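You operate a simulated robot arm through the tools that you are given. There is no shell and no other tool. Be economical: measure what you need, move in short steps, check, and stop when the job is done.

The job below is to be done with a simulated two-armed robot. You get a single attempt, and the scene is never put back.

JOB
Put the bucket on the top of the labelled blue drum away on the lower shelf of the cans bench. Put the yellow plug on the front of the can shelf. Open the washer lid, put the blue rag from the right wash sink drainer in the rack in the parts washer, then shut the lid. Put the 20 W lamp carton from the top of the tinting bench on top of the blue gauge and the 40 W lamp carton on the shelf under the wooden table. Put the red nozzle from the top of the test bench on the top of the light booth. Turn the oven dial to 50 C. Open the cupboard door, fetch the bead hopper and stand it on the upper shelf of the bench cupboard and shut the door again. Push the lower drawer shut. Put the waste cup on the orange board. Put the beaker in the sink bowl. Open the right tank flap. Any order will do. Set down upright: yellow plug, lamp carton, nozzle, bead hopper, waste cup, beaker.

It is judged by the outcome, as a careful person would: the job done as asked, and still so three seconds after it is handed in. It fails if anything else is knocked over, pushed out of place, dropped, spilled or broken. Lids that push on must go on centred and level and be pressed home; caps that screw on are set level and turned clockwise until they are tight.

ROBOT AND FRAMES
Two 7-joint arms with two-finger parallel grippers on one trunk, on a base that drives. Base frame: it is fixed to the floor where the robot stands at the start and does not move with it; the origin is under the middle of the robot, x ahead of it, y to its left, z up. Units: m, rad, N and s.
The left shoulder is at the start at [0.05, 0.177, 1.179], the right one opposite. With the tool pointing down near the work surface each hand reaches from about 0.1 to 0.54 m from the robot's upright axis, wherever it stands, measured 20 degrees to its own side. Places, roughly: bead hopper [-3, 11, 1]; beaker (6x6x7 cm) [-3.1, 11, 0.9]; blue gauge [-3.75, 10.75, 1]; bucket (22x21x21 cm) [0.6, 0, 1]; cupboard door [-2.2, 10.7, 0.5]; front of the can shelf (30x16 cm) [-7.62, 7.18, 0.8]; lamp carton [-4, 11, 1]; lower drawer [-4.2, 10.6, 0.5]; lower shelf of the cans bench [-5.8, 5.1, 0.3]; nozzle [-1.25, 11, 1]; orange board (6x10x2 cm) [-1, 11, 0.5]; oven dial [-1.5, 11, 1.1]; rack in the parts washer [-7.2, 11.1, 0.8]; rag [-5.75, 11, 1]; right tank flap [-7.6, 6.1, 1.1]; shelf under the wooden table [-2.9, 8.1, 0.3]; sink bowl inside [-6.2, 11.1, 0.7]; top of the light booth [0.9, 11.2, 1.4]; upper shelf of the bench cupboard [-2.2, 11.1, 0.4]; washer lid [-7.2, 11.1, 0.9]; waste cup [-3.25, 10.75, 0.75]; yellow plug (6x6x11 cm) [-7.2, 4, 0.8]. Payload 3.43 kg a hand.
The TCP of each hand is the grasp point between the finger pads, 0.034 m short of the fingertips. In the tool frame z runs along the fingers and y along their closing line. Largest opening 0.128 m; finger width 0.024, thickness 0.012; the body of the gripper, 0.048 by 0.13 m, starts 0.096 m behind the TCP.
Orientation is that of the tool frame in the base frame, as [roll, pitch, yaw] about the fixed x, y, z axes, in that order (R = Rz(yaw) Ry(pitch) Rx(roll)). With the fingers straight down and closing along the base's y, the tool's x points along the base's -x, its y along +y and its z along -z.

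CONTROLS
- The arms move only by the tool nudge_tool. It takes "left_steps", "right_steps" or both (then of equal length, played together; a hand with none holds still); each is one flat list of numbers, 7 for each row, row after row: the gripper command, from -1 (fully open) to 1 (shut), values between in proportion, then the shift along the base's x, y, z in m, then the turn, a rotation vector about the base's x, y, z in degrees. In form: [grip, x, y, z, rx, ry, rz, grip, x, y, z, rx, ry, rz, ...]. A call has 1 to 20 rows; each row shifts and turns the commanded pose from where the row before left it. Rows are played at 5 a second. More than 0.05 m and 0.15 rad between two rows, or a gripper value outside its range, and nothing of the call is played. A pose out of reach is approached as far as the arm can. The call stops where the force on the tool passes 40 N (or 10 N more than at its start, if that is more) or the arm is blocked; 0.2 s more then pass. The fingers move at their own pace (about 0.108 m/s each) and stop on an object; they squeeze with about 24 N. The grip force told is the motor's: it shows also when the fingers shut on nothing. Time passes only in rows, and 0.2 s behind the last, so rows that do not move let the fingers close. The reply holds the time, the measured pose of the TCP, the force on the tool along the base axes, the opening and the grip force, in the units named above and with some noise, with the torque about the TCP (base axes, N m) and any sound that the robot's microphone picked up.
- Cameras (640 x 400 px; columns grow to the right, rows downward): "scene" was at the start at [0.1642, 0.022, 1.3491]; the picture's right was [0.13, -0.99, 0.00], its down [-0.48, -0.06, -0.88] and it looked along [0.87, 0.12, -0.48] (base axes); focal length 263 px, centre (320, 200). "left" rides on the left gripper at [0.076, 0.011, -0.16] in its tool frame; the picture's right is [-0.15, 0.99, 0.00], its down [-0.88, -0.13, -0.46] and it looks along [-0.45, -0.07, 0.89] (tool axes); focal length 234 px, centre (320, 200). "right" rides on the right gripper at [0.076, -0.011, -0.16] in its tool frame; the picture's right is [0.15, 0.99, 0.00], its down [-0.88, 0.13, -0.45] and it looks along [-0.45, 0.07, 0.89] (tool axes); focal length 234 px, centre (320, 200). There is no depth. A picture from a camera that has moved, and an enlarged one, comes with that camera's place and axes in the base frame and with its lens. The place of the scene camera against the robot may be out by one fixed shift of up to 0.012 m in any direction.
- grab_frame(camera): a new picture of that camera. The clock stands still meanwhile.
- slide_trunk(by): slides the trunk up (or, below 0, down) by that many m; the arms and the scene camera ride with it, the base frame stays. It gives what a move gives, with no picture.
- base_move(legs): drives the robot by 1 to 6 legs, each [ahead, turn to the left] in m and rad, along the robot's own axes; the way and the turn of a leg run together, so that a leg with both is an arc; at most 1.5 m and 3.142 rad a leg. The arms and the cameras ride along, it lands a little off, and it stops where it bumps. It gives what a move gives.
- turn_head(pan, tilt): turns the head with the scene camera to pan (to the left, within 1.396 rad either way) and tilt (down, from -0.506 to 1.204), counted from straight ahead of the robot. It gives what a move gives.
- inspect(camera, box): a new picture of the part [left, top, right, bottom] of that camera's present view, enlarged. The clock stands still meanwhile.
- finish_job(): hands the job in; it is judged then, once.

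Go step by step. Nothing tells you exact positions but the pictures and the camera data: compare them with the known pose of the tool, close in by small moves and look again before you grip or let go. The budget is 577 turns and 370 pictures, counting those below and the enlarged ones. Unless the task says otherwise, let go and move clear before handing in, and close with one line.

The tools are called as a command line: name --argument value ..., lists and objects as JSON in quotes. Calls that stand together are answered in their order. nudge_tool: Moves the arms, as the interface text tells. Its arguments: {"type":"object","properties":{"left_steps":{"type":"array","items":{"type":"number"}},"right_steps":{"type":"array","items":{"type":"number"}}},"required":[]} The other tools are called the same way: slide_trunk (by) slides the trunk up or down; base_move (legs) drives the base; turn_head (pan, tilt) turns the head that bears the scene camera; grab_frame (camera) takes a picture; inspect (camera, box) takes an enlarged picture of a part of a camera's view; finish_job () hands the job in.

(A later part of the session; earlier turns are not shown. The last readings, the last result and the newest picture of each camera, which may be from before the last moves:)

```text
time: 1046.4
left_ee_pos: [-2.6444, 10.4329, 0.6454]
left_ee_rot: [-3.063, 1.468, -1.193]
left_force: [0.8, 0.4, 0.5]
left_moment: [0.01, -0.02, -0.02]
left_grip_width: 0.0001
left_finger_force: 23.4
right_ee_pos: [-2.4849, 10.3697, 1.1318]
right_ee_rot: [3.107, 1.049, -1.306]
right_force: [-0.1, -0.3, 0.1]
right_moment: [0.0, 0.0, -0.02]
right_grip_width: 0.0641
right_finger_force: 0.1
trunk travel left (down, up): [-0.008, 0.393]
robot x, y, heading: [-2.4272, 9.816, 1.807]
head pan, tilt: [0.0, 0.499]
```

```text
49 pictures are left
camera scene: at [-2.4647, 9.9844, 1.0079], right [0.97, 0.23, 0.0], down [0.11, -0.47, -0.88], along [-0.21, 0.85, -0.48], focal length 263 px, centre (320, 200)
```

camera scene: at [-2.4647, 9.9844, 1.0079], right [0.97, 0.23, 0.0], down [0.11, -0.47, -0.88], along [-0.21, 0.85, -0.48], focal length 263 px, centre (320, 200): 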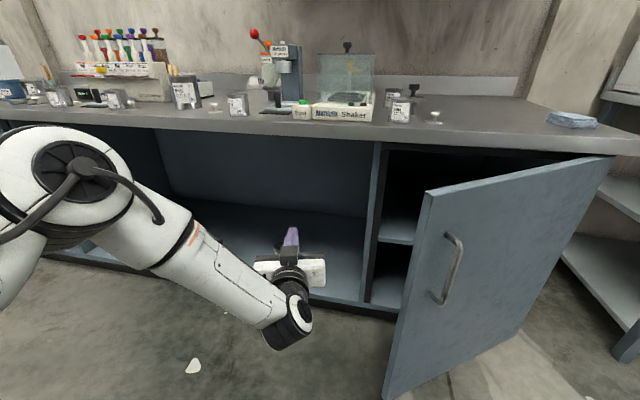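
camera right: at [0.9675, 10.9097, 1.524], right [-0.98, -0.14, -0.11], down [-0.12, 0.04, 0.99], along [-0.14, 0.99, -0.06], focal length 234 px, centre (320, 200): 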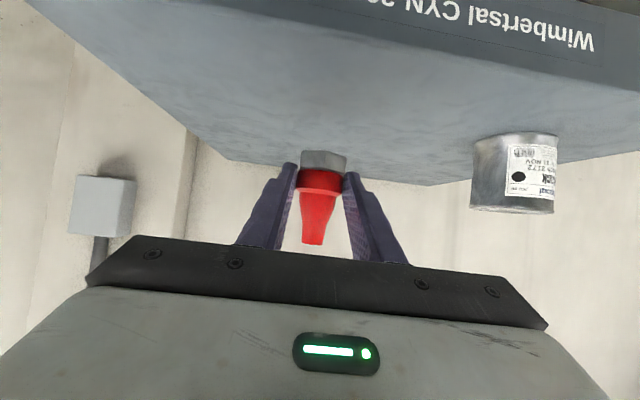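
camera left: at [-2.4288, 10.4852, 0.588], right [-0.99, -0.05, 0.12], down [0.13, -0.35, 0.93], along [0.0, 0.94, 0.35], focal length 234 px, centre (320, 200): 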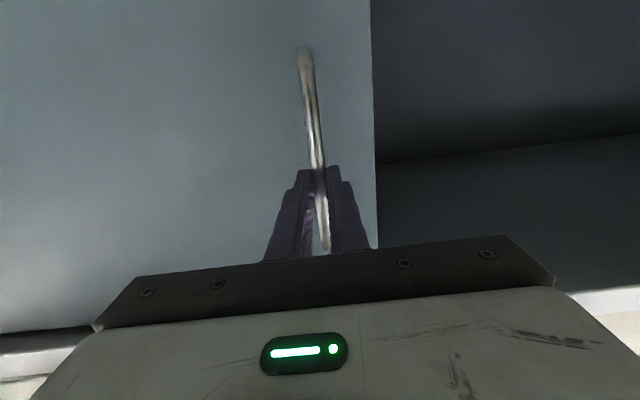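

base_move --legs '[[0, -0.45]]'

base_move --legs '[[0, -0.45]]'

grab_frame --camera "scene"

```text
time: 1048.1
left_ee_pos: [-2.3687, 10.4616, 0.6457]
left_ee_rot: [-3.041, 1.468, -1.604]
left_force: [-3.8, -2.2, 3.7]
left_moment: [-0.22, -0.08, -0.37]
left_grip_width: 0.0002
left_finger_force: 23.5
right_ee_pos: [-2.2483, 10.3398, 1.132]
right_ee_rot: [3.108, 1.047, -1.738]
right_force: [0.0, -0.5, 0.8]
right_moment: [-0.04, -0.01, 0.02]
right_grip_width: 0.0639
right_finger_force: 0.1
trunk travel left (down, up): [-0.008, 0.393]
robot x, y, heading: [-2.4307, 9.8198, 1.372]
head pan, tilt: [0.0, 0.499]
stopped in leg 1: the force on the tool passed its limit at 73 N (the readings are from after the stop); the commanded pose is now the measured one
```

```text
time: 1048.8
left_ee_pos: [-2.3663, 10.4626, 0.646]
left_ee_rot: [-3.077, 1.471, -1.636]
left_force: [-4.8, -4.7, 4.7]
left_moment: [-0.21, -0.09, -0.48]
left_grip_width: 0.0
left_finger_force: 24.0
right_ee_pos: [-2.2434, 10.3394, 1.1311]
right_ee_rot: [3.111, 1.048, -1.746]
right_force: [0.2, 0.4, -0.2]
right_moment: [0.0, 0.0, 0.02]
right_grip_width: 0.0641
right_finger_force: 0.1
trunk travel left (down, up): [-0.008, 0.393]
robot x, y, heading: [-2.4339, 9.8191, 1.365]
head pan, tilt: [0.0, 0.499]
stopped in leg 1: the force on the tool passed its limit at 61 N (the readings are from after the stop); the commanded pose is now the measured one
```

```text
48 pictures are left
camera scene: at [-2.3951, 9.9843, 1.008], right [0.98, -0.21, 0.0], down [-0.1, -0.47, -0.88], along [0.18, 0.86, -0.48], focal length 263 px, centre (320, 200)
```

scene: 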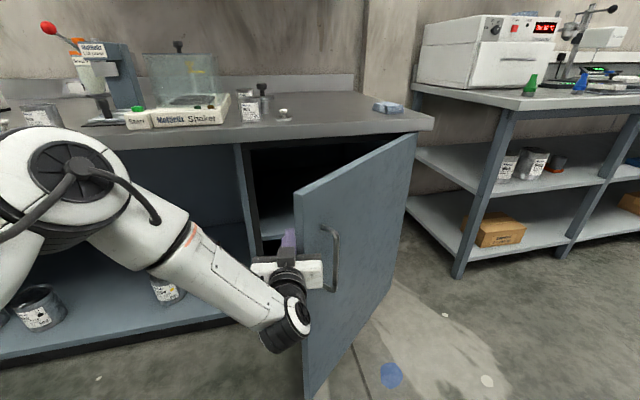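

nudge_tool --left_steps '[1, 0.01, 0, 0, 0, 0, 0, 1, 0.01, -0.003, 0, 0, 0, 0, 1, 0.01, -0.003, 0, 0, 0, 0, 1, 0.01, -0.004, 0, 0, 0, 0, 1, 0.01, -0.005, 0, 0, 0, 0, 1, 0.01, -0.005, 0, 0, 0, 0, 1, 0.01, -0.005, 0, 0, 0, 0, 1, 0.01, -0.005, 0, 0, 0, 0, 1, 0.01, -0.006, 0, 0, 0, 0, 1, 0.01, -0.006, 0, 0, 0, 0]'

```text
time: 1049.2
left_ee_pos: [-2.3696, 10.4621, 0.6463]
left_ee_rot: [-3.102, 1.472, -1.65]
left_force: [-9.6, -8.1, 8.0]
left_moment: [-0.38, -0.2, -1.0]
left_grip_width: 0.0001
left_finger_force: 24.0
right_ee_pos: [-2.2454, 10.3388, 1.1324]
right_ee_rot: [3.109, 1.049, -1.745]
right_force: [0.8, 1.4, -0.4]
right_moment: [0.0, -0.01, -0.01]
right_grip_width: 0.064
right_finger_force: 0.1
trunk travel left (down, up): [-0.008, 0.393]
robot x, y, heading: [-2.4313, 9.815, 1.367]
head pan, tilt: [0.0, 0.499]
stopped in row 1 (left hand): the force on the tool passed its limit at 49 N (the readings are from after the stop); the commanded pose is now the measured one
```

Pushing on the door edge locks up. I'll come from further left with the hand angled behind the door, so that a right turn sweeps it open from the inside.

base_move --legs '[[-0.2, 0], [0, 1.2], [0.4, 0], [0, -1.317], [0.15, -0.3]]'

turn_head --pan -0.2 --tilt 0.5

grab_frame --camera "scene"

```text
time: 1060.2
left_ee_pos: [-2.3979, 10.5201, 0.6439]
left_ee_rot: [-3.108, 1.469, -2.101]
left_force: [0.7, -0.3, 0.0]
left_moment: [0.02, -0.01, -0.02]
left_grip_width: 0.0
left_finger_force: 23.8
right_ee_pos: [-2.3396, 10.3581, 1.1314]
right_ee_rot: [3.108, 1.047, -2.187]
right_force: [-0.8, -0.3, 0.3]
right_moment: [-0.01, 0.0, 0.0]
right_grip_width: 0.0641
right_finger_force: 0.0
trunk travel left (down, up): [-0.008, 0.393]
robot x, y, heading: [-2.7349, 9.9603, 0.928]
head pan, tilt: [0.0, 0.499]
```

```text
time: 1060.9
left_ee_pos: [-2.3981, 10.5206, 0.6432]
left_ee_rot: [-3.108, 1.471, -2.102]
left_force: [0.2, 0.1, 0.7]
left_moment: [0.03, -0.02, -0.01]
left_grip_width: 0.0002
left_finger_force: 24.3
right_ee_pos: [-2.3403, 10.3583, 1.1304]
right_ee_rot: [3.107, 1.046, -2.187]
right_force: [-0.8, 0.0, 0.6]
right_moment: [-0.03, -0.01, -0.01]
right_grip_width: 0.064
right_finger_force: 0.1
trunk travel left (down, up): [-0.008, 0.393]
robot x, y, heading: [-2.7303, 9.9636, 0.925]
head pan, tilt: [-0.201, 0.499]
```

```text
47 pictures are left
camera scene: at [-2.6175, 10.0914, 1.0079], right [0.66, -0.75, 0.0], down [-0.36, -0.32, -0.88], along [0.66, 0.58, -0.48], focal length 263 px, centre (320, 200)
```

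scene: 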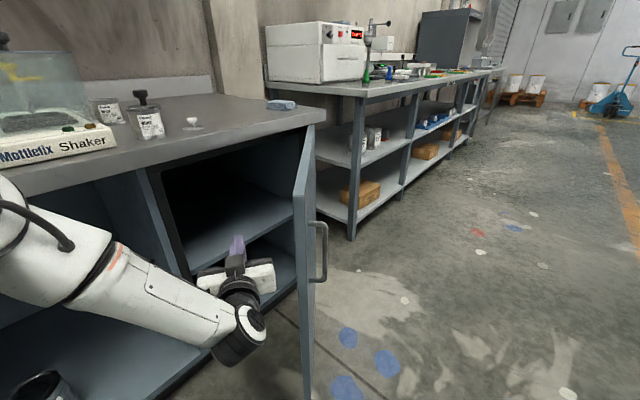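

The hand is behind the door. Turning right to sweep it open.

base_move --legs '[[0, -0.3]]'

base_move --legs '[[0, -0.3]]'

grab_frame --camera "scene"

```text
time: 1062.3
left_ee_pos: [-2.249, 10.3976, 0.6448]
left_ee_rot: [-3.11, 1.471, -2.4]
left_force: [-0.7, 0.4, -0.4]
left_moment: [-0.04, 0.01, 0.03]
left_grip_width: 0.0
left_finger_force: 23.8
right_ee_pos: [-2.2407, 10.2252, 1.1312]
right_ee_rot: [3.108, 1.048, -2.484]
right_force: [0.2, -0.2, -0.8]
right_moment: [0.0, -0.02, 0.0]
right_grip_width: 0.0643
right_finger_force: 0.1
trunk travel left (down, up): [-0.008, 0.393]
robot x, y, heading: [-2.7308, 9.9672, 0.627]
head pan, tilt: [-0.201, 0.499]
```

```text
time: 1063.6
left_ee_pos: [-2.1424, 10.2339, 0.644]
left_ee_rot: [-3.107, 1.471, -2.698]
left_force: [-0.9, -0.3, 0.2]
left_moment: [-0.03, -0.03, 0.01]
left_grip_width: 0.0
left_finger_force: 24.2
right_ee_pos: [-2.1863, 10.0672, 1.1307]
right_ee_rot: [3.109, 1.048, -2.787]
right_force: [-0.4, -0.1, 0.9]
right_moment: [0.01, 0.0, 0.03]
right_grip_width: 0.0638
right_finger_force: 0.1
trunk travel left (down, up): [-0.008, 0.393]
robot x, y, heading: [-2.7331, 9.9642, 0.327]
head pan, tilt: [-0.201, 0.499]
```

```text
46 pictures are left
camera scene: at [-2.5711, 10.0088, 1.0079], right [0.12, -0.99, 0.0], down [-0.47, -0.06, -0.88], along [0.87, 0.11, -0.48], focal length 263 px, centre (320, 200)
```

scene: 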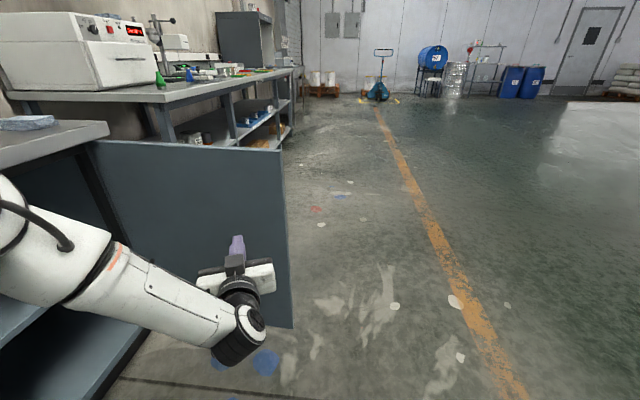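

The door is open about 84°. Now for the hopper: I back away, raise the trunk, and set the left hand to a ~40° tilt with a slight inward yaw to avoid the press lever.

base_move --legs '[[-0.17, 0], [0, 1.25]]'

slide_trunk --by 0.39

nudge_tool --left_steps '[0, -0.01, 0, 0.03, -7.5, 0, 0, -0.3, -0.01, 0, 0.03, -7.5, 0, 0, -0.6, -0.01, 0, 0.03, -7.5, 0, 0, -0.6, -0.01, 0, 0.03, -7.5, 0, 0, -0.6, -0.01, 0, 0.03, -7.5, 0, 0, -0.6, -0.01, 0, 0.02, -7.5, 0, 0, -0.6, -0.01, 0, 0, 0, 0, -7, -0.6, -0.01, 0, 0, 0, 0, -7]'

turn_head --pan 0.0 --tilt 0.5

grab_frame --camera "scene"

```text
time: 1068.2
left_ee_pos: [-2.9601, 10.5558, 0.6439]
left_ee_rot: [-3.109, 1.47, -1.455]
left_force: [-0.5, -0.5, -0.9]
left_moment: [-0.02, -0.02, 0.05]
left_grip_width: 0.0
left_finger_force: 24.9
right_ee_pos: [-2.8154, 10.4618, 1.1314]
right_ee_rot: [3.108, 1.049, -1.541]
right_force: [-0.1, -0.2, -0.8]
right_moment: [-0.01, -0.01, -0.01]
right_grip_width: 0.0641
right_finger_force: 0.1
trunk travel left (down, up): [-0.008, 0.393]
robot x, y, heading: [-2.8926, 9.9131, 1.568]
head pan, tilt: [-0.201, 0.499]
```

```text
time: 1071.9
left_ee_pos: [-2.9599, 10.556, 1.033]
left_ee_rot: [-3.11, 1.468, -1.456]
left_force: [-0.3, 0.2, -0.3]
left_moment: [-0.04, 0.01, -0.03]
left_grip_width: 0.0002
left_finger_force: 23.9
right_ee_pos: [-2.8129, 10.4616, 1.5205]
right_ee_rot: [3.109, 1.046, -1.54]
right_force: [0.0, -0.1, 0.0]
right_moment: [0.03, -0.02, 0.01]
right_grip_width: 0.0641
right_finger_force: 0.0
trunk travel left (down, up): [-0.398, 0.003]
robot x, y, heading: [-2.8918, 9.9118, 1.569]
head pan, tilt: [-0.201, 0.499]
```

```text
time: 1073.7
left_ee_pos: [-3.0409, 10.5568, 1.2042]
left_ee_rot: [3.071, 0.684, -1.801]
left_force: [-0.2, 1.0, -0.3]
left_moment: [-0.01, -0.02, 0.01]
left_grip_width: 0.1024
left_finger_force: 0.2
right_ee_pos: [-2.8147, 10.4609, 1.5208]
right_ee_rot: [3.108, 1.046, -1.538]
right_force: [0.0, 0.7, -0.9]
right_moment: [0.0, 0.0, -0.04]
right_grip_width: 0.064
right_finger_force: 0.1
trunk travel left (down, up): [-0.398, 0.003]
robot x, y, heading: [-2.8911, 9.9102, 1.569]
head pan, tilt: [-0.201, 0.499]
```

```text
time: 1074.5
left_ee_pos: [-3.0396, 10.5566, 1.2046]
left_ee_rot: [3.068, 0.685, -1.799]
left_force: [0.1, -0.3, 0.1]
left_moment: [0.0, -0.01, -0.02]
left_grip_width: 0.1024
left_finger_force: 0.2
right_ee_pos: [-2.8137, 10.4618, 1.5213]
right_ee_rot: [3.108, 1.048, -1.538]
right_force: [-0.7, -1.3, 0.3]
right_moment: [-0.02, 0.03, -0.04]
right_grip_width: 0.0639
right_finger_force: 0.0
trunk travel left (down, up): [-0.398, 0.003]
robot x, y, heading: [-2.8911, 9.9147, 1.568]
head pan, tilt: [0.0, 0.499]
```

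```text
45 pictures are left
camera scene: at [-2.8873, 10.0823, 1.3979], right [1.0, 0.0, 0.0], down [0.0, -0.48, -0.88], along [0.0, 0.88, -0.48], focal length 263 px, centre (320, 200)
```

scene: 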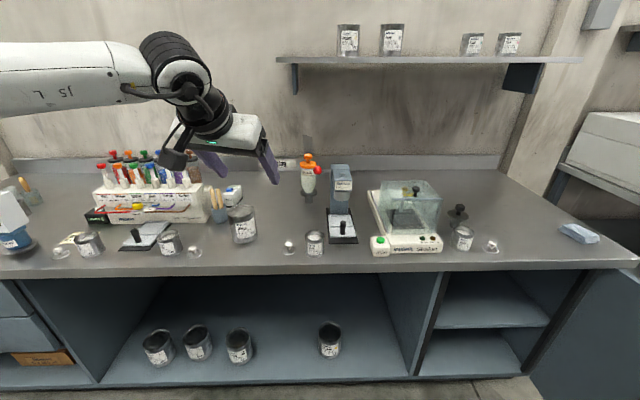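

nudge_tool --right_steps '[1, 0.02, -0.03, -0.03, -7, 0, 0, 1, 0.02, -0.03, -0.03, -7, 0, 0, 1, 0.02, -0.03, -0.03, -7, 0, 0, 1, 0.02, -0.03, -0.03, -7, 0, 0, 1, 0.02, -0.01, -0.03, -7, 0, 0, 1, 0.02, 0, -0.03, 0, 0, 0]'

base_move --legs '[[0, -0.25], [0.45, 0], [0, 0.25]]'

grab_frame --camera "left"

grab_frame --camera "scene"

```text
time: 1075.9
left_ee_pos: [-3.0385, 10.5572, 1.2036]
left_ee_rot: [3.068, 0.684, -1.8]
left_force: [-0.2, 0.1, -0.1]
left_moment: [-0.02, -0.03, 0.0]
left_grip_width: 0.1022
left_finger_force: 0.1
right_ee_pos: [-2.694, 10.3308, 1.3385]
right_ee_rot: [3.088, 0.434, -1.555]
right_force: [-0.4, 0.0, 0.4]
right_moment: [-0.01, 0.01, 0.0]
right_grip_width: 0.0001
right_finger_force: 24.4
trunk travel left (down, up): [-0.398, 0.003]
robot x, y, heading: [-2.8887, 9.9139, 1.571]
head pan, tilt: [0.0, 0.499]
```

```text
time: 1080.3
left_ee_pos: [-2.9322, 10.997, 1.2033]
left_ee_rot: [3.07, 0.686, -1.792]
left_force: [-0.1, -0.2, 0.1]
left_moment: [0.01, -0.02, 0.0]
left_grip_width: 0.1025
left_finger_force: 0.1
right_ee_pos: [-2.5882, 10.7757, 1.3401]
right_ee_rot: [3.089, 0.437, -1.547]
right_force: [0.1, -0.7, 0.7]
right_moment: [0.01, -0.01, -0.02]
right_grip_width: 0.0001
right_finger_force: 23.9
trunk travel left (down, up): [-0.398, 0.003]
robot x, y, heading: [-2.7827, 10.3545, 1.581]
head pan, tilt: [0.0, 0.499]
```

```text
44 pictures are left
camera left: at [-2.9701, 10.8422, 1.2794], right [-0.95, 0.28, 0.15], down [0.25, 0.36, 0.9], along [0.2, 0.89, -0.41], focal length 234 px, centre (320, 200)
```

left: 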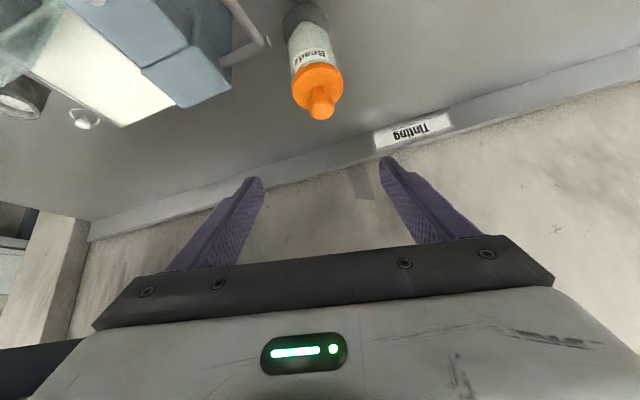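

```text
43 pictures are left
camera scene: at [-2.7782, 10.5247, 1.3979], right [1.0, 0.01, 0.0], down [0.0, -0.48, -0.88], along [-0.01, 0.88, -0.48], focal length 263 px, centre (320, 200)
```

scene: 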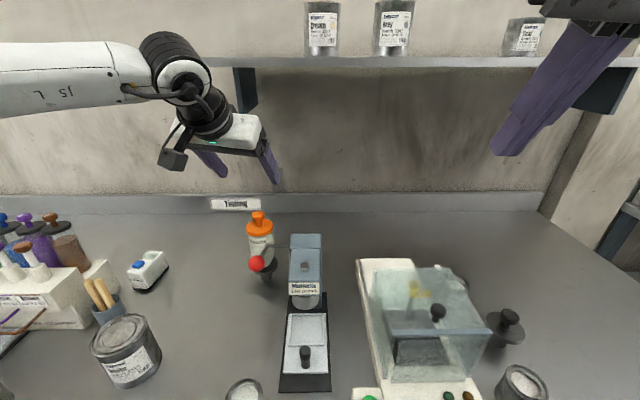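

A silver press rod ends right beside the hopper body, so I'll grip the hopper by the knob on its orange cap instead. Moving just above it.

nudge_tool --left_steps '[0, -0.003, 0.01, -0.03, 0, 0, 0, 0.05, -0.003, 0.01, -0.03, 0, 0, 0, 0.05, -0.003, 0.01, -0.03, 0, 0, 0]'

inspect --camera "left" --box '[220, 20, 420, 200]'

inspect --camera "scene" --box '[200, 140, 340, 300]'

```text
time: 1081.1
left_ee_pos: [-2.9415, 11.0283, 1.1145]
left_ee_rot: [3.07, 0.685, -1.794]
left_force: [0.0, -0.3, -0.2]
left_moment: [0.0, 0.01, 0.01]
left_grip_width: 0.0609
left_finger_force: 0.1
right_ee_pos: [-2.5884, 10.7743, 1.3398]
right_ee_rot: [3.09, 0.435, -1.548]
right_force: [0.2, 0.3, -0.1]
right_moment: [-0.02, 0.0, -0.02]
right_grip_width: 0.0001
right_finger_force: 23.9
trunk travel left (down, up): [-0.398, 0.003]
robot x, y, heading: [-2.7809, 10.3565, 1.577]
head pan, tilt: [0.0, 0.499]
```

```text
2.22 times, centred on (320, 110) of left
camera zoom: at [-2.9786, 10.8724, 1.1905], right [-0.95, 0.28, 0.15], down [0.25, 0.36, 0.9], along [0.2, 0.89, -0.41], focal length 520 px, centre (320, 400)
```

zoom: 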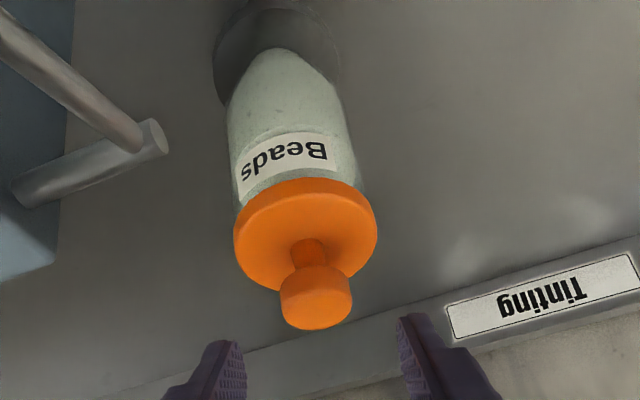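

```text
2.50 times, centred on (270, 220) of scene
camera zoom: at [-2.7779, 10.5252, 1.3979], right [1.0, 0.01, 0.0], down [0.0, -0.48, -0.88], along [-0.01, 0.88, -0.48], focal length 657 px, centre (445, 150)
```

zoom: 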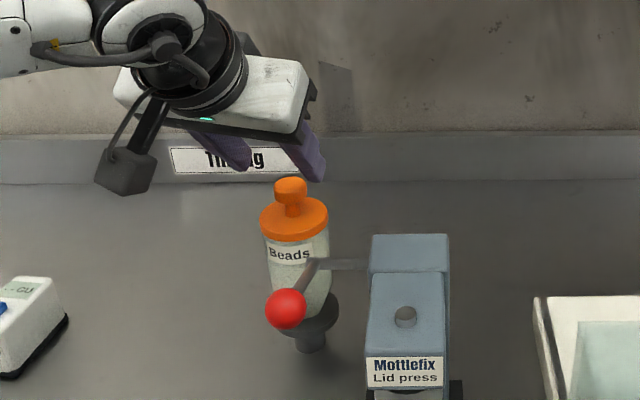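

nudge_tool --left_steps '[0.05, -0.003, -0.004, -0.011, 0, 0, 0, 0.05, -0.003, -0.004, -0.011, 0, 0, 0]'

inspect --camera "left" --box '[220, 60, 420, 240]'

```text
time: 1081.7
left_ee_pos: [-2.9477, 11.018, 1.0914]
left_ee_rot: [3.07, 0.685, -1.792]
left_force: [0.1, -1.2, 0.4]
left_moment: [0.01, 0.01, 0.02]
left_grip_width: 0.0609
left_finger_force: 0.1
right_ee_pos: [-2.5872, 10.7741, 1.341]
right_ee_rot: [3.089, 0.438, -1.55]
right_force: [0.4, -0.5, 0.0]
right_moment: [0.0, 0.0, -0.02]
right_grip_width: 0.0
right_finger_force: 23.7
trunk travel left (down, up): [-0.398, 0.003]
robot x, y, heading: [-2.7815, 10.3507, 1.581]
head pan, tilt: [0.0, 0.499]
```

```text
2.22 times, centred on (320, 150) of left
camera zoom: at [-2.9846, 10.8628, 1.1679], right [-0.95, 0.28, 0.15], down [0.25, 0.36, 0.9], along [0.2, 0.89, -0.41], focal length 520 px, centre (320, 311)
```

zoom: 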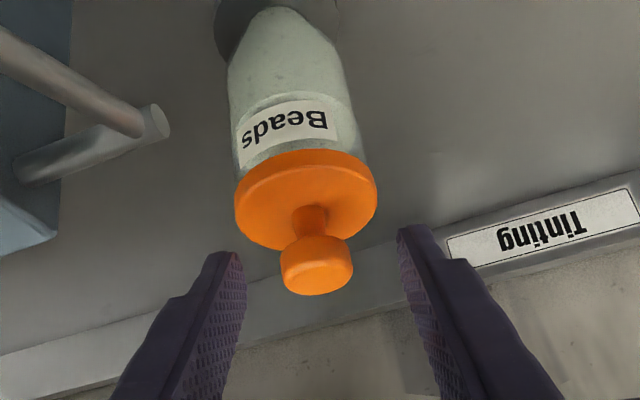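

nudge_tool --left_steps '[0.05, 0.003, 0.009, -0.009, 0, 0, 0, 0.05, 0.001, 0.006, -0.007, 0, 0, 0, 0.6, 0, 0, 0, 0, 0, 0, 1, 0, 0, 0, 0, 0, 0, 1, 0, 0, 0, 0, 0, 0]'

inspect --camera "left" --box '[220, 60, 420, 240]'

```text
time: 1082.9
left_ee_pos: [-2.944, 11.0354, 1.0747]
left_ee_rot: [3.069, 0.684, -1.792]
left_force: [1.8, -0.2, 0.1]
left_moment: [0.11, -0.01, 0.0]
left_grip_width: 0.03
left_finger_force: 23.6
right_ee_pos: [-2.587, 10.7757, 1.3407]
right_ee_rot: [3.091, 0.437, -1.548]
right_force: [0.0, -0.5, -0.1]
right_moment: [-0.01, 0.0, -0.01]
right_grip_width: 0.0001
right_finger_force: 23.2
trunk travel left (down, up): [-0.398, 0.003]
robot x, y, heading: [-2.779, 10.3541, 1.576]
head pan, tilt: [0.0, 0.499]
```

```text
2.22 times, centred on (320, 150) of left
camera zoom: at [-2.9803, 10.8789, 1.1514], right [-0.95, 0.28, 0.15], down [0.25, 0.36, 0.9], along [0.2, 0.89, -0.41], focal length 520 px, centre (320, 311)
```

zoom: 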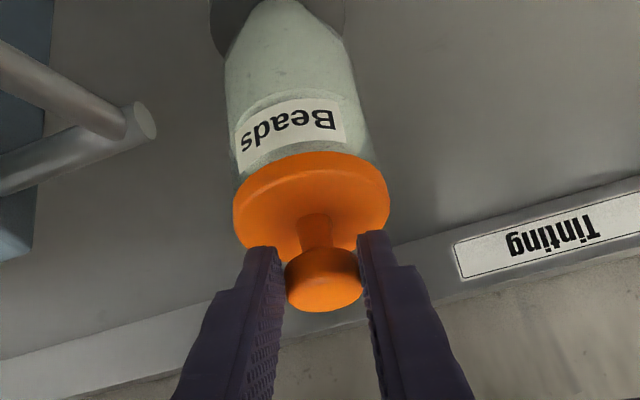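

Knob gripped. Lifting straight up out of the stand.

nudge_tool --left_steps '[1, 0, 0, 0.015, 0, 0, 0, 1, 0, 0, 0.03, 0, 0, 0, 1, 0, 0, 0.035, 0, 0, 0, 1, 0, 0, 0.04, 0, 0, 0, 1, 0, -0.02, 0.03, 0, 0, 0, 1, -0.01, -0.04, 0.02, 0, 0, 0, 1, -0.01, -0.04, 0, 0, 0, 0]'

inspect --camera "scene" --box '[160, 60, 360, 300]'

```text
time: 1084.5
left_ee_pos: [-2.9651, 10.9359, 1.2416]
left_ee_rot: [3.069, 0.685, -1.793]
left_force: [-0.5, -0.6, -9.0]
left_moment: [-0.32, 0.04, -0.04]
left_grip_width: 0.0301
left_finger_force: 23.9
right_ee_pos: [-2.5873, 10.7749, 1.339]
right_ee_rot: [3.089, 0.436, -1.547]
right_force: [0.0, -0.3, -0.6]
right_moment: [0.01, 0.0, -0.04]
right_grip_width: 0.0001
right_finger_force: 23.1
trunk travel left (down, up): [-0.398, 0.003]
robot x, y, heading: [-2.7813, 10.3537, 1.581]
head pan, tilt: [0.0, 0.499]
```

```text
1.67 times, centred on (260, 180) of scene
camera zoom: at [-2.7785, 10.525, 1.3979], right [1.0, 0.01, 0.0], down [0.0, -0.48, -0.88], along [-0.01, 0.88, -0.48], focal length 438 px, centre (420, 233)
```

zoom: 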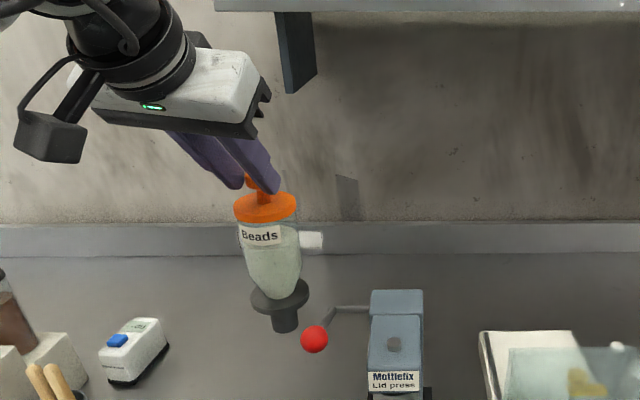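

The whole hopper including its black foot came up. For the cupboard I need a flatter grip on its body, so I'll set it down in the clear spot at (−3.03, 10.90) and regrasp.

nudge_tool --left_steps '[1, -0.03, -0.02, 0, 0, 0, 0, 1, -0.035, -0.026, 0, 0, 0, 0, 1, 0, 0, -0.04, 0, 0, 0, 1, 0, 0, -0.04, 0, 0, 0, 1, 0, 0, -0.04, 0, 0, 0, 1, 0, 0, -0.025, 0, 0, 0, 1, 0, 0, -0.008, 0, 0, 0, 1, 0, 0, -0.005, 0, 0, 0]'

inspect --camera "scene" --box '[120, 100, 320, 320]'

```text
time: 1086.3
left_ee_pos: [-3.0296, 10.8892, 1.0857]
left_ee_rot: [3.07, 0.681, -1.792]
left_force: [-0.4, 0.5, -9.4]
left_moment: [-0.28, 0.02, -0.03]
left_grip_width: 0.0297
left_finger_force: 24.1
right_ee_pos: [-2.5873, 10.7763, 1.3388]
right_ee_rot: [3.089, 0.435, -1.546]
right_force: [-0.4, -0.2, 0.5]
right_moment: [0.01, 0.04, -0.02]
right_grip_width: 0.0001
right_finger_force: 24.4
trunk travel left (down, up): [-0.398, 0.003]
robot x, y, heading: [-2.7804, 10.3531, 1.582]
head pan, tilt: [0.0, 0.499]
```

```text
1.82 times, centred on (220, 210) of scene
camera zoom: at [-2.7781, 10.5256, 1.3978], right [1.0, 0.01, 0.0], down [0.0, -0.48, -0.88], along [-0.01, 0.88, -0.48], focal length 478 px, centre (502, 182)
```

zoom: 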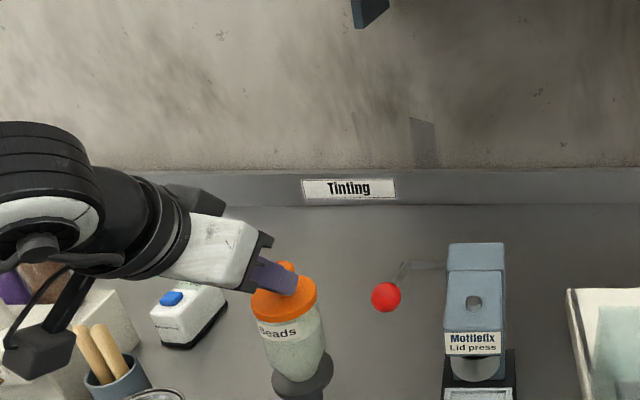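

nudge_tool --left_steps '[1, 0, 0, -0.005, 0, 0, 0, 1, 0, 0, -0.004, 0, 0, 0, 1, 0, 0, -0.003, 0, 0, 0, 1, 0, 0, -0.003, 0, 0, 0]'

```text
time: 1087.3
left_ee_pos: [-3.0281, 10.8886, 1.0762]
left_ee_rot: [3.067, 0.694, -1.794]
left_force: [-2.5, -3.6, 10.8]
left_moment: [-0.44, 0.25, 0.04]
left_grip_width: 0.0292
left_finger_force: 24.1
right_ee_pos: [-2.5857, 10.7732, 1.3408]
right_ee_rot: [3.089, 0.439, -1.548]
right_force: [-0.9, 0.2, -0.4]
right_moment: [0.0, -0.01, -0.03]
right_grip_width: 0.0
right_finger_force: 23.6
trunk travel left (down, up): [-0.398, 0.003]
robot x, y, heading: [-2.7792, 10.353, 1.574]
head pan, tilt: [0.0, 0.499]
```

nudge_tool --left_steps '[1, 0, 0, 0.001, 0, 0, 0, 0.6, 0, 0, 0, 0, 0, 0, 0.2, 0, 0, 0, 0, 0, 0, 0.1, -0.003, -0.012, 0.016, 0, 0, 0, 0.1, -0.004, -0.018, 0.023, 0, 0, 0, 0.1, -0.005, -0.025, 0.03, 0, 0, 0, 0.1, -0.005, -0.03, 0.03, 0, 0, 0]'

base_move --legs '[[-0.2, 0]]'

inspect --camera "scene" --box '[160, 130, 340, 290]'

```text
time: 1088.9
left_ee_pos: [-3.0453, 10.8036, 1.1712]
left_ee_rot: [3.07, 0.682, -1.793]
left_force: [1.3, 0.4, 0.6]
left_moment: [-0.02, 0.02, -0.03]
left_grip_width: 0.0579
left_finger_force: 0.0
right_ee_pos: [-2.587, 10.7743, 1.3397]
right_ee_rot: [3.089, 0.436, -1.548]
right_force: [0.0, -0.7, 0.4]
right_moment: [-0.01, 0.01, 0.02]
right_grip_width: 0.0
right_finger_force: 24.5
trunk travel left (down, up): [-0.398, 0.003]
robot x, y, heading: [-2.7842, 10.3537, 1.58]
head pan, tilt: [0.0, 0.499]
```

```text
time: 1090.5
left_ee_pos: [-3.0436, 10.604, 1.1708]
left_ee_rot: [3.067, 0.684, -1.793]
left_force: [0.2, -0.2, 0.6]
left_moment: [0.03, -0.04, -0.01]
left_grip_width: 0.0578
left_finger_force: 0.0
right_ee_pos: [-2.5866, 10.576, 1.3404]
right_ee_rot: [3.09, 0.437, -1.548]
right_force: [0.9, 0.2, 0.0]
right_moment: [0.04, 0.04, 0.04]
right_grip_width: 0.0002
right_finger_force: 24.1
trunk travel left (down, up): [-0.398, 0.003]
robot x, y, heading: [-2.7785, 10.157, 1.582]
head pan, tilt: [0.0, 0.499]
```

```text
2.50 times, centred on (250, 210) of scene
camera zoom: at [-2.7762, 10.3253, 1.3981], right [1.0, 0.01, 0.0], down [0.0, -0.48, -0.88], along [-0.01, 0.88, -0.48], focal length 657 px, centre (495, 175)
```

zoom: 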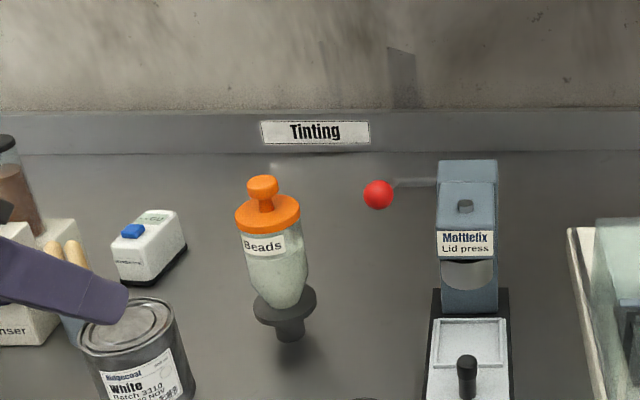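

The hopper stands upright and clear. Turning the left hand nearly horizontal for a body grip.

nudge_tool --left_steps '[-0.3, 0.004, 0.01, -0.015, 0, 0, 6.5, -0.6, 0.004, 0.01, -0.015, 0, 0, 6.5, -0.6, 0.004, 0.02, -0.025, 8.2, 0, 0, -0.6, 0.002, 0.025, -0.025, 8.2, 0, 0, -0.6, 0, 0.025, -0.025, 8.2, 0, 0, -0.6, 0, 0.025, -0.025, 8.2, 0, 0, -0.6, 0, 0.02, -0.025, 8.2, 0, 0]'

grab_frame --camera "left"

```text
time: 1092.1
left_ee_pos: [-3.0197, 10.6925, 1.0733]
left_ee_rot: [3.077, 1.089, -1.576]
left_force: [-0.1, 0.4, 0.2]
left_moment: [-0.02, 0.01, 0.02]
left_grip_width: 0.1024
left_finger_force: 0.0
left hand out of reach, approached as far as the arm can: row 5, 6, 7
right_ee_pos: [-2.5847, 10.575, 1.3397]
right_ee_rot: [3.087, 0.436, -1.549]
right_force: [0.2, 0.3, 0.1]
right_moment: [0.0, 0.0, 0.01]
right_grip_width: 0.0
right_finger_force: 24.2
trunk travel left (down, up): [-0.398, 0.003]
robot x, y, heading: [-2.7775, 10.1529, 1.578]
head pan, tilt: [0.0, 0.499]
```

```text
35 pictures are left
camera left: at [-3.0236, 10.5163, 1.0794], right [-0.99, 0.01, 0.16], down [0.16, 0.01, 0.99], along [0.01, 1.0, -0.01], focal length 234 px, centre (320, 200)
```

left: 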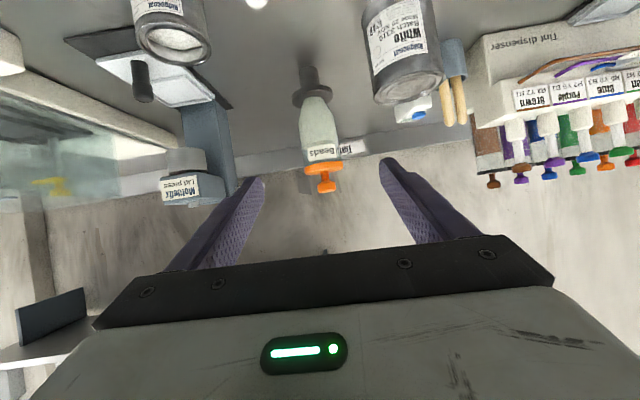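

Hopper body centred near (−3.036, 10.893). Approaching to grip the upper body.

nudge_tool --left_steps '[-0.6, -0.005, 0.03, -0.018, 0, 0, 0, -0.6, -0.005, 0.03, -0.018, 0, 0, 0, -0.6, -0.004, 0.03, -0.014, 0, 0, 0, -0.6, -0.002, 0.035, -0.014, 0, 0, 0, -0.6, 0, 0.03, -0.008, 0, 0, 0]'

grab_frame --camera "left"

```text
time: 1093.3
left_ee_pos: [-3.0357, 10.8491, 0.9994]
left_ee_rot: [3.077, 1.089, -1.572]
left_force: [0.8, 0.1, -0.3]
left_moment: [-0.01, 0.01, -0.01]
left_grip_width: 0.1023
left_finger_force: 0.0
right_ee_pos: [-2.5845, 10.5768, 1.3384]
right_ee_rot: [3.089, 0.436, -1.546]
right_force: [0.3, -0.2, 0.1]
right_moment: [0.0, -0.02, 0.02]
right_grip_width: 0.0002
right_finger_force: 24.3
trunk travel left (down, up): [-0.398, 0.003]
robot x, y, heading: [-2.7801, 10.1576, 1.577]
head pan, tilt: [0.0, 0.499]
```

```text
34 pictures are left
camera left: at [-3.0389, 10.6721, 1.0069], right [-0.99, 0.01, 0.16], down [0.16, 0.01, 0.99], along [0.01, 1.0, -0.02], focal length 234 px, centre (320, 200)
```

left: 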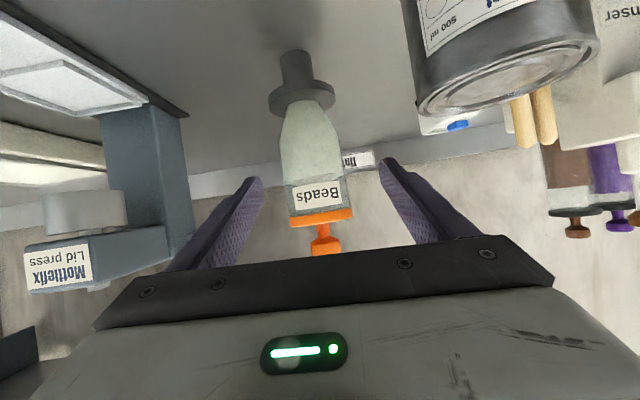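

nudge_tool --left_steps '[-0.6, 0.002, 0.02, -0.004, 0, 0, 0, -0.6, 0.002, 0.022, -0.003, 0, 0, 0, 0.2, 0, 0, 0, 0, 0, 0, 1, 0, 0, 0, 0, 0, 0, 1, 0, 0, 0, 0, 0, 0, 1, 0, 0, 0, 0, 0, 0]'

nudge_tool --left_steps '[1, 0, 0, 0.015, 0, 0, 0, 1, 0, 0, 0.03, 0, 0, 0, 1, 0, 0, 0.035, 0, 0, 0, 1, 0, 0, 0.04, 0, 0, 0]'

grab_frame --camera "left"

```text
time: 1094.7
left_ee_pos: [-3.0311, 10.8899, 0.9937]
left_ee_rot: [3.077, 1.09, -1.575]
left_force: [2.5, 2.0, -0.5]
left_moment: [0.21, -0.2, -0.13]
left_grip_width: 0.0655
left_finger_force: 24.0
right_ee_pos: [-2.585, 10.5766, 1.3399]
right_ee_rot: [3.088, 0.436, -1.548]
right_force: [-0.7, 0.0, 0.5]
right_moment: [-0.02, 0.01, -0.01]
right_grip_width: 0.0
right_finger_force: 23.7
trunk travel left (down, up): [-0.398, 0.003]
robot x, y, heading: [-2.7742, 10.1523, 1.572]
head pan, tilt: [0.0, 0.499]
```

```text
time: 1095.7
left_ee_pos: [-3.0323, 10.8897, 1.1103]
left_ee_rot: [3.075, 1.085, -1.575]
left_force: [-0.1, 0.2, -11.5]
left_moment: [-0.26, -0.01, 0.01]
left_grip_width: 0.0661
left_finger_force: 24.2
right_ee_pos: [-2.586, 10.5765, 1.3402]
right_ee_rot: [3.09, 0.438, -1.547]
right_force: [0.1, -1.3, 0.8]
right_moment: [0.03, 0.02, 0.02]
right_grip_width: 0.0
right_finger_force: 24.5
trunk travel left (down, up): [-0.398, 0.003]
robot x, y, heading: [-2.7782, 10.1506, 1.577]
head pan, tilt: [0.0, 0.499]
```

```text
33 pictures are left
camera left: at [-3.0347, 10.7128, 1.1177], right [-0.99, 0.01, 0.16], down [0.16, 0.02, 0.99], along [0.01, 1.0, -0.02], focal length 234 px, centre (320, 200)
```

left: 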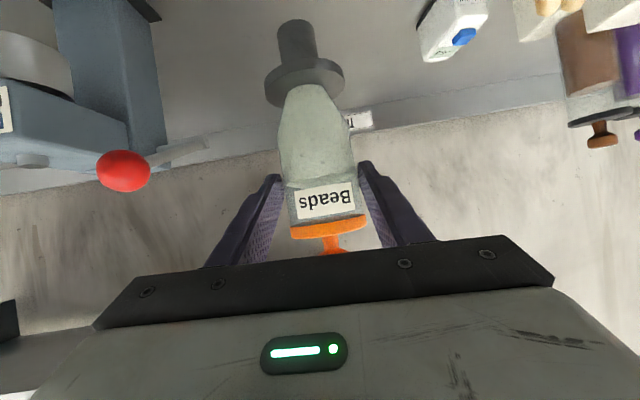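

Hopper held level. I back out, centre the left arm, lift the right arm clear of the open door's height, and drive in front of the cupboard.

base_move --legs '[[-0.45, 0]]'

nudge_tool --left_steps '[1, 0.03, 0, 0, 0, 0, 0, 1, 0.03, 0, 0, 0, 0, 0, 1, 0.03, 0, 0, 0, 0, 0, 1, 0.03, 0, 0, 0, 0, 0, 1, 0.03, 0, 0, 0, 0, 0, 1, 0.03, 0, 0, 0, 0, 0]' --right_steps '[1, 0, 0, 0.03, 0, 0, 0, 1, 0, 0, 0.03, 0, 0, 0, 1, 0, 0, 0.03, 0, 0, 0, 1, 0, 0, 0.03, 0, 0, 0, 1, 0, 0, 0.03, 0, 0, 0, 1, 0, 0, 0.03, 0, 0, 0]'

base_move --legs '[[0, -1.577], [0.37, 0], [0, 1.571]]'

slide_trunk --by -0.39

grab_frame --camera "scene"

```text
time: 1098.4
left_ee_pos: [-3.0297, 10.4415, 1.1105]
left_ee_rot: [3.077, 1.088, -1.571]
left_force: [0.2, 0.9, -8.3]
left_moment: [-0.3, -0.02, 0.0]
left_grip_width: 0.0655
left_finger_force: 24.0
right_ee_pos: [-2.582, 10.1291, 1.3404]
right_ee_rot: [3.088, 0.436, -1.549]
right_force: [0.0, 0.6, -1.1]
right_moment: [0.0, -0.01, 0.02]
right_grip_width: 0.0
right_finger_force: 24.3
trunk travel left (down, up): [-0.398, 0.003]
robot x, y, heading: [-2.7768, 9.7068, 1.577]
head pan, tilt: [0.0, 0.499]
```

```text
time: 1099.8
left_ee_pos: [-2.8518, 10.44, 1.1106]
left_ee_rot: [3.076, 1.087, -1.571]
left_force: [-0.9, 0.0, -9.0]
left_moment: [-0.32, -0.02, -0.01]
left_grip_width: 0.0654
left_finger_force: 24.5
right_ee_pos: [-2.5814, 10.1294, 1.5204]
right_ee_rot: [3.088, 0.437, -1.546]
right_force: [0.1, 0.2, 0.0]
right_moment: [0.04, 0.03, 0.02]
right_grip_width: 0.0
right_finger_force: 24.2
trunk travel left (down, up): [-0.398, 0.003]
robot x, y, heading: [-2.7744, 9.7055, 1.581]
head pan, tilt: [0.0, 0.499]
```

```text
time: 1109.9
left_ee_pos: [-2.4562, 10.4302, 1.1106]
left_ee_rot: [3.078, 1.086, -1.604]
left_force: [-0.2, 0.2, -8.6]
left_moment: [-0.28, -0.01, 0.0]
left_grip_width: 0.0646
left_finger_force: 24.0
right_ee_pos: [-2.1971, 10.1111, 1.5198]
right_ee_rot: [3.089, 0.434, -1.579]
right_force: [-0.2, -0.7, 0.1]
right_moment: [-0.01, -0.03, -0.01]
right_grip_width: 0.0
right_finger_force: 24.0
trunk travel left (down, up): [-0.398, 0.003]
robot x, y, heading: [-2.4039, 9.6958, 1.546]
head pan, tilt: [0.0, 0.499]
```

```text
time: 1113.7
left_ee_pos: [-2.4561, 10.4309, 0.7196]
left_ee_rot: [3.078, 1.086, -1.603]
left_force: [1.5, -1.0, -9.3]
left_moment: [-0.35, -0.06, 0.04]
left_grip_width: 0.0645
left_finger_force: 24.4
right_ee_pos: [-2.1981, 10.1112, 1.1292]
right_ee_rot: [3.089, 0.434, -1.578]
right_force: [-0.4, -0.3, -0.3]
right_moment: [0.01, 0.02, 0.0]
right_grip_width: 0.0
right_finger_force: 24.1
trunk travel left (down, up): [-0.008, 0.393]
robot x, y, heading: [-2.4068, 9.697, 1.546]
head pan, tilt: [0.0, 0.499]
```

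```text
32 pictures are left
camera scene: at [-2.3974, 9.8673, 1.0078], right [1.0, -0.02, 0.0], down [-0.01, -0.48, -0.88], along [0.02, 0.88, -0.48], focal length 263 px, centre (320, 200)
```

scene: 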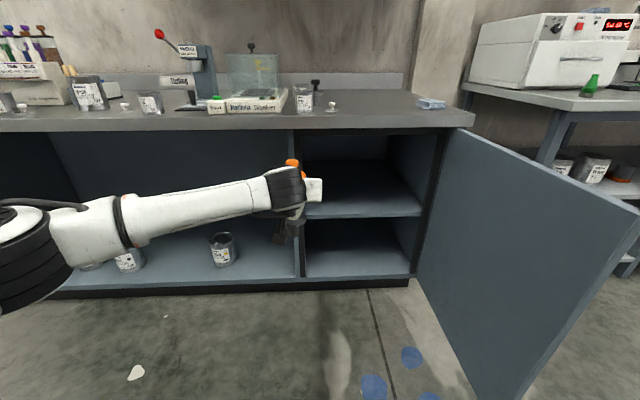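

The cupboard interior is x −2.43…−1.97 with the upper shelf at z≈0.455. I lower the hopper and shift it right before entering.

nudge_tool --left_steps '[1, 0.022, 0, -0.025, 0, 0, 0, 1, 0.022, 0, -0.025, 0, 0, 0, 1, 0.022, 0, -0.025, 0, 0, 0, 1, 0.022, 0, -0.022, 0, 0, 0]'

base_move --legs '[[0, -0.13], [0.2, 0]]'

grab_frame --camera "scene"

grab_frame --camera "left"

```text
time: 1114.7
left_ee_pos: [-2.3665, 10.4307, 0.6235]
left_ee_rot: [3.076, 1.085, -1.603]
left_force: [-0.9, 0.4, -9.0]
left_moment: [-0.35, 0.0, 0.0]
left_grip_width: 0.0646
left_finger_force: 24.0
right_ee_pos: [-2.1984, 10.1112, 1.1294]
right_ee_rot: [3.088, 0.434, -1.576]
right_force: [-0.4, -1.2, -0.5]
right_moment: [0.02, -0.04, -0.02]
right_grip_width: 0.0
right_finger_force: 24.9
trunk travel left (down, up): [-0.008, 0.393]
robot x, y, heading: [-2.406, 9.6936, 1.546]
head pan, tilt: [0.0, 0.499]
```

```text
time: 1116.9
left_ee_pos: [-2.2373, 10.6174, 0.6221]
left_ee_rot: [3.077, 1.085, -1.741]
left_force: [-0.3, -0.1, -9.0]
left_moment: [-0.3, 0.04, -0.02]
left_grip_width: 0.0649
left_finger_force: 23.7
right_ee_pos: [-2.1119, 10.2776, 1.1287]
right_ee_rot: [3.089, 0.434, -1.714]
right_force: [0.5, 0.1, 0.8]
right_moment: [-0.03, -0.04, 0.02]
right_grip_width: 0.0001
right_finger_force: 23.8
trunk travel left (down, up): [-0.008, 0.393]
robot x, y, heading: [-2.3753, 9.8926, 1.412]
head pan, tilt: [0.0, 0.499]
```

```text
31 pictures are left
camera scene: at [-2.3441, 10.0638, 1.0077], right [0.99, -0.16, 0.0], down [-0.08, -0.47, -0.88], along [0.14, 0.87, -0.48], focal length 263 px, centre (320, 200)
```

scene: 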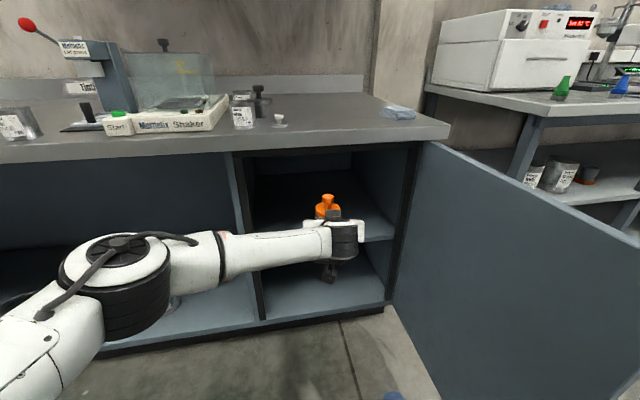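

```text
30 pictures are left
camera left: at [-2.2691, 10.4427, 0.6302], right [-0.97, 0.18, 0.16], down [0.16, -0.01, 0.99], along [0.18, 0.98, -0.02], focal length 234 px, centre (320, 200)
```

left: 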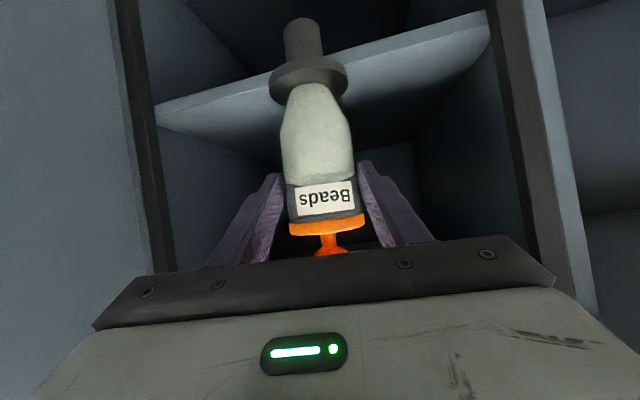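

The foot clears the shelf by ~2 cm. Driving in 0.2 m.

base_move --legs '[[0.2, 0]]'

grab_frame --camera "left"

grab_frame --camera "scene"

```text
time: 1118.5
left_ee_pos: [-2.2049, 10.817, 0.6229]
left_ee_rot: [3.079, 1.085, -1.738]
left_force: [0.4, 0.4, -9.3]
left_moment: [-0.33, 0.04, 0.0]
left_grip_width: 0.0647
left_finger_force: 24.2
right_ee_pos: [-2.0803, 10.4778, 1.1298]
right_ee_rot: [3.089, 0.434, -1.715]
right_force: [-0.6, 0.7, -0.2]
right_moment: [-0.01, 0.0, 0.01]
right_grip_width: 0.0
right_finger_force: 24.1
trunk travel left (down, up): [-0.008, 0.393]
robot x, y, heading: [-2.3406, 10.0948, 1.415]
head pan, tilt: [0.0, 0.499]
```

```text
29 pictures are left
camera left: at [-2.2371, 10.6432, 0.6301], right [-0.97, 0.18, 0.16], down [0.16, -0.01, 0.99], along [0.18, 0.98, -0.02], focal length 234 px, centre (320, 200)
```

left: 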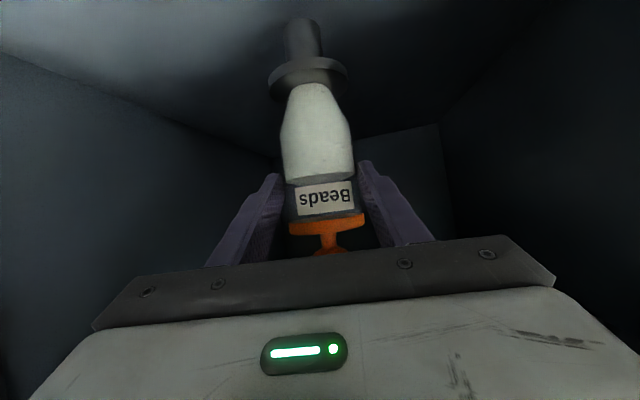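

```text
28 pictures are left
camera scene: at [-2.3121, 10.2645, 1.0077], right [0.99, -0.16, 0.0], down [-0.08, -0.47, -0.88], along [0.14, 0.87, -0.48], focal length 263 px, centre (320, 200)
```

scene: 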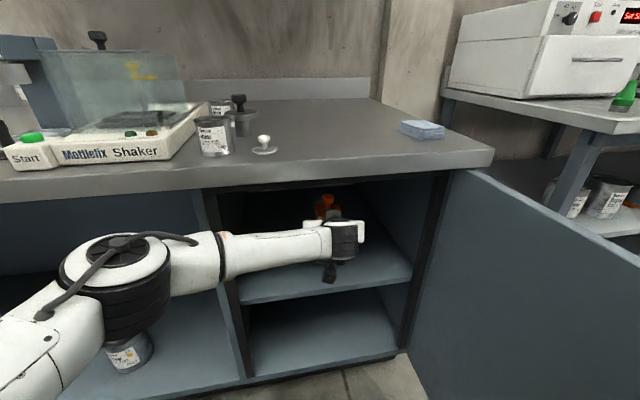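

The hopper is inside over the upper shelf. Lowering to contact.

nudge_tool --left_steps '[1, 0, 0.01, -0.006, 0, 0, 0, 1, 0, 0.01, -0.005, 0, 0, 0, 1, 0, 0, -0.005, 0, 0, 0, 1, 0, 0, -0.004, 0, 0, 0]'

```text
time: 1119.5
left_ee_pos: [-2.204, 10.8367, 0.6028]
left_ee_rot: [3.078, 1.086, -1.741]
left_force: [0.1, -0.3, -9.8]
left_moment: [-0.32, 0.07, -0.05]
left_grip_width: 0.0645
left_finger_force: 24.2
right_ee_pos: [-2.0798, 10.4772, 1.1298]
right_ee_rot: [3.086, 0.435, -1.713]
right_force: [0.2, 0.6, -0.6]
right_moment: [0.02, -0.04, 0.02]
right_grip_width: 0.0
right_finger_force: 24.2
trunk travel left (down, up): [-0.008, 0.393]
robot x, y, heading: [-2.3402, 10.0956, 1.414]
head pan, tilt: [0.0, 0.499]
```

nudge_tool --left_steps '[1, 0, 0, -0.004, 0, 0, 0, 1, 0, 0, -0.004, 0, 0, 0, 1, 0, 0, -0.003, 0, 0, 0]'

```text
time: 1120.3
left_ee_pos: [-2.2038, 10.8379, 0.5958]
left_ee_rot: [3.076, 1.09, -1.74]
left_force: [-1.6, -3.1, 3.7]
left_moment: [-0.33, -0.03, -0.03]
left_grip_width: 0.0646
left_finger_force: 24.8
right_ee_pos: [-2.0805, 10.4773, 1.1313]
right_ee_rot: [3.089, 0.438, -1.715]
right_force: [0.3, 0.2, -0.9]
right_moment: [0.01, -0.01, -0.02]
right_grip_width: 0.0001
right_finger_force: 24.1
trunk travel left (down, up): [-0.008, 0.393]
robot x, y, heading: [-2.3405, 10.0985, 1.412]
head pan, tilt: [0.0, 0.499]
```

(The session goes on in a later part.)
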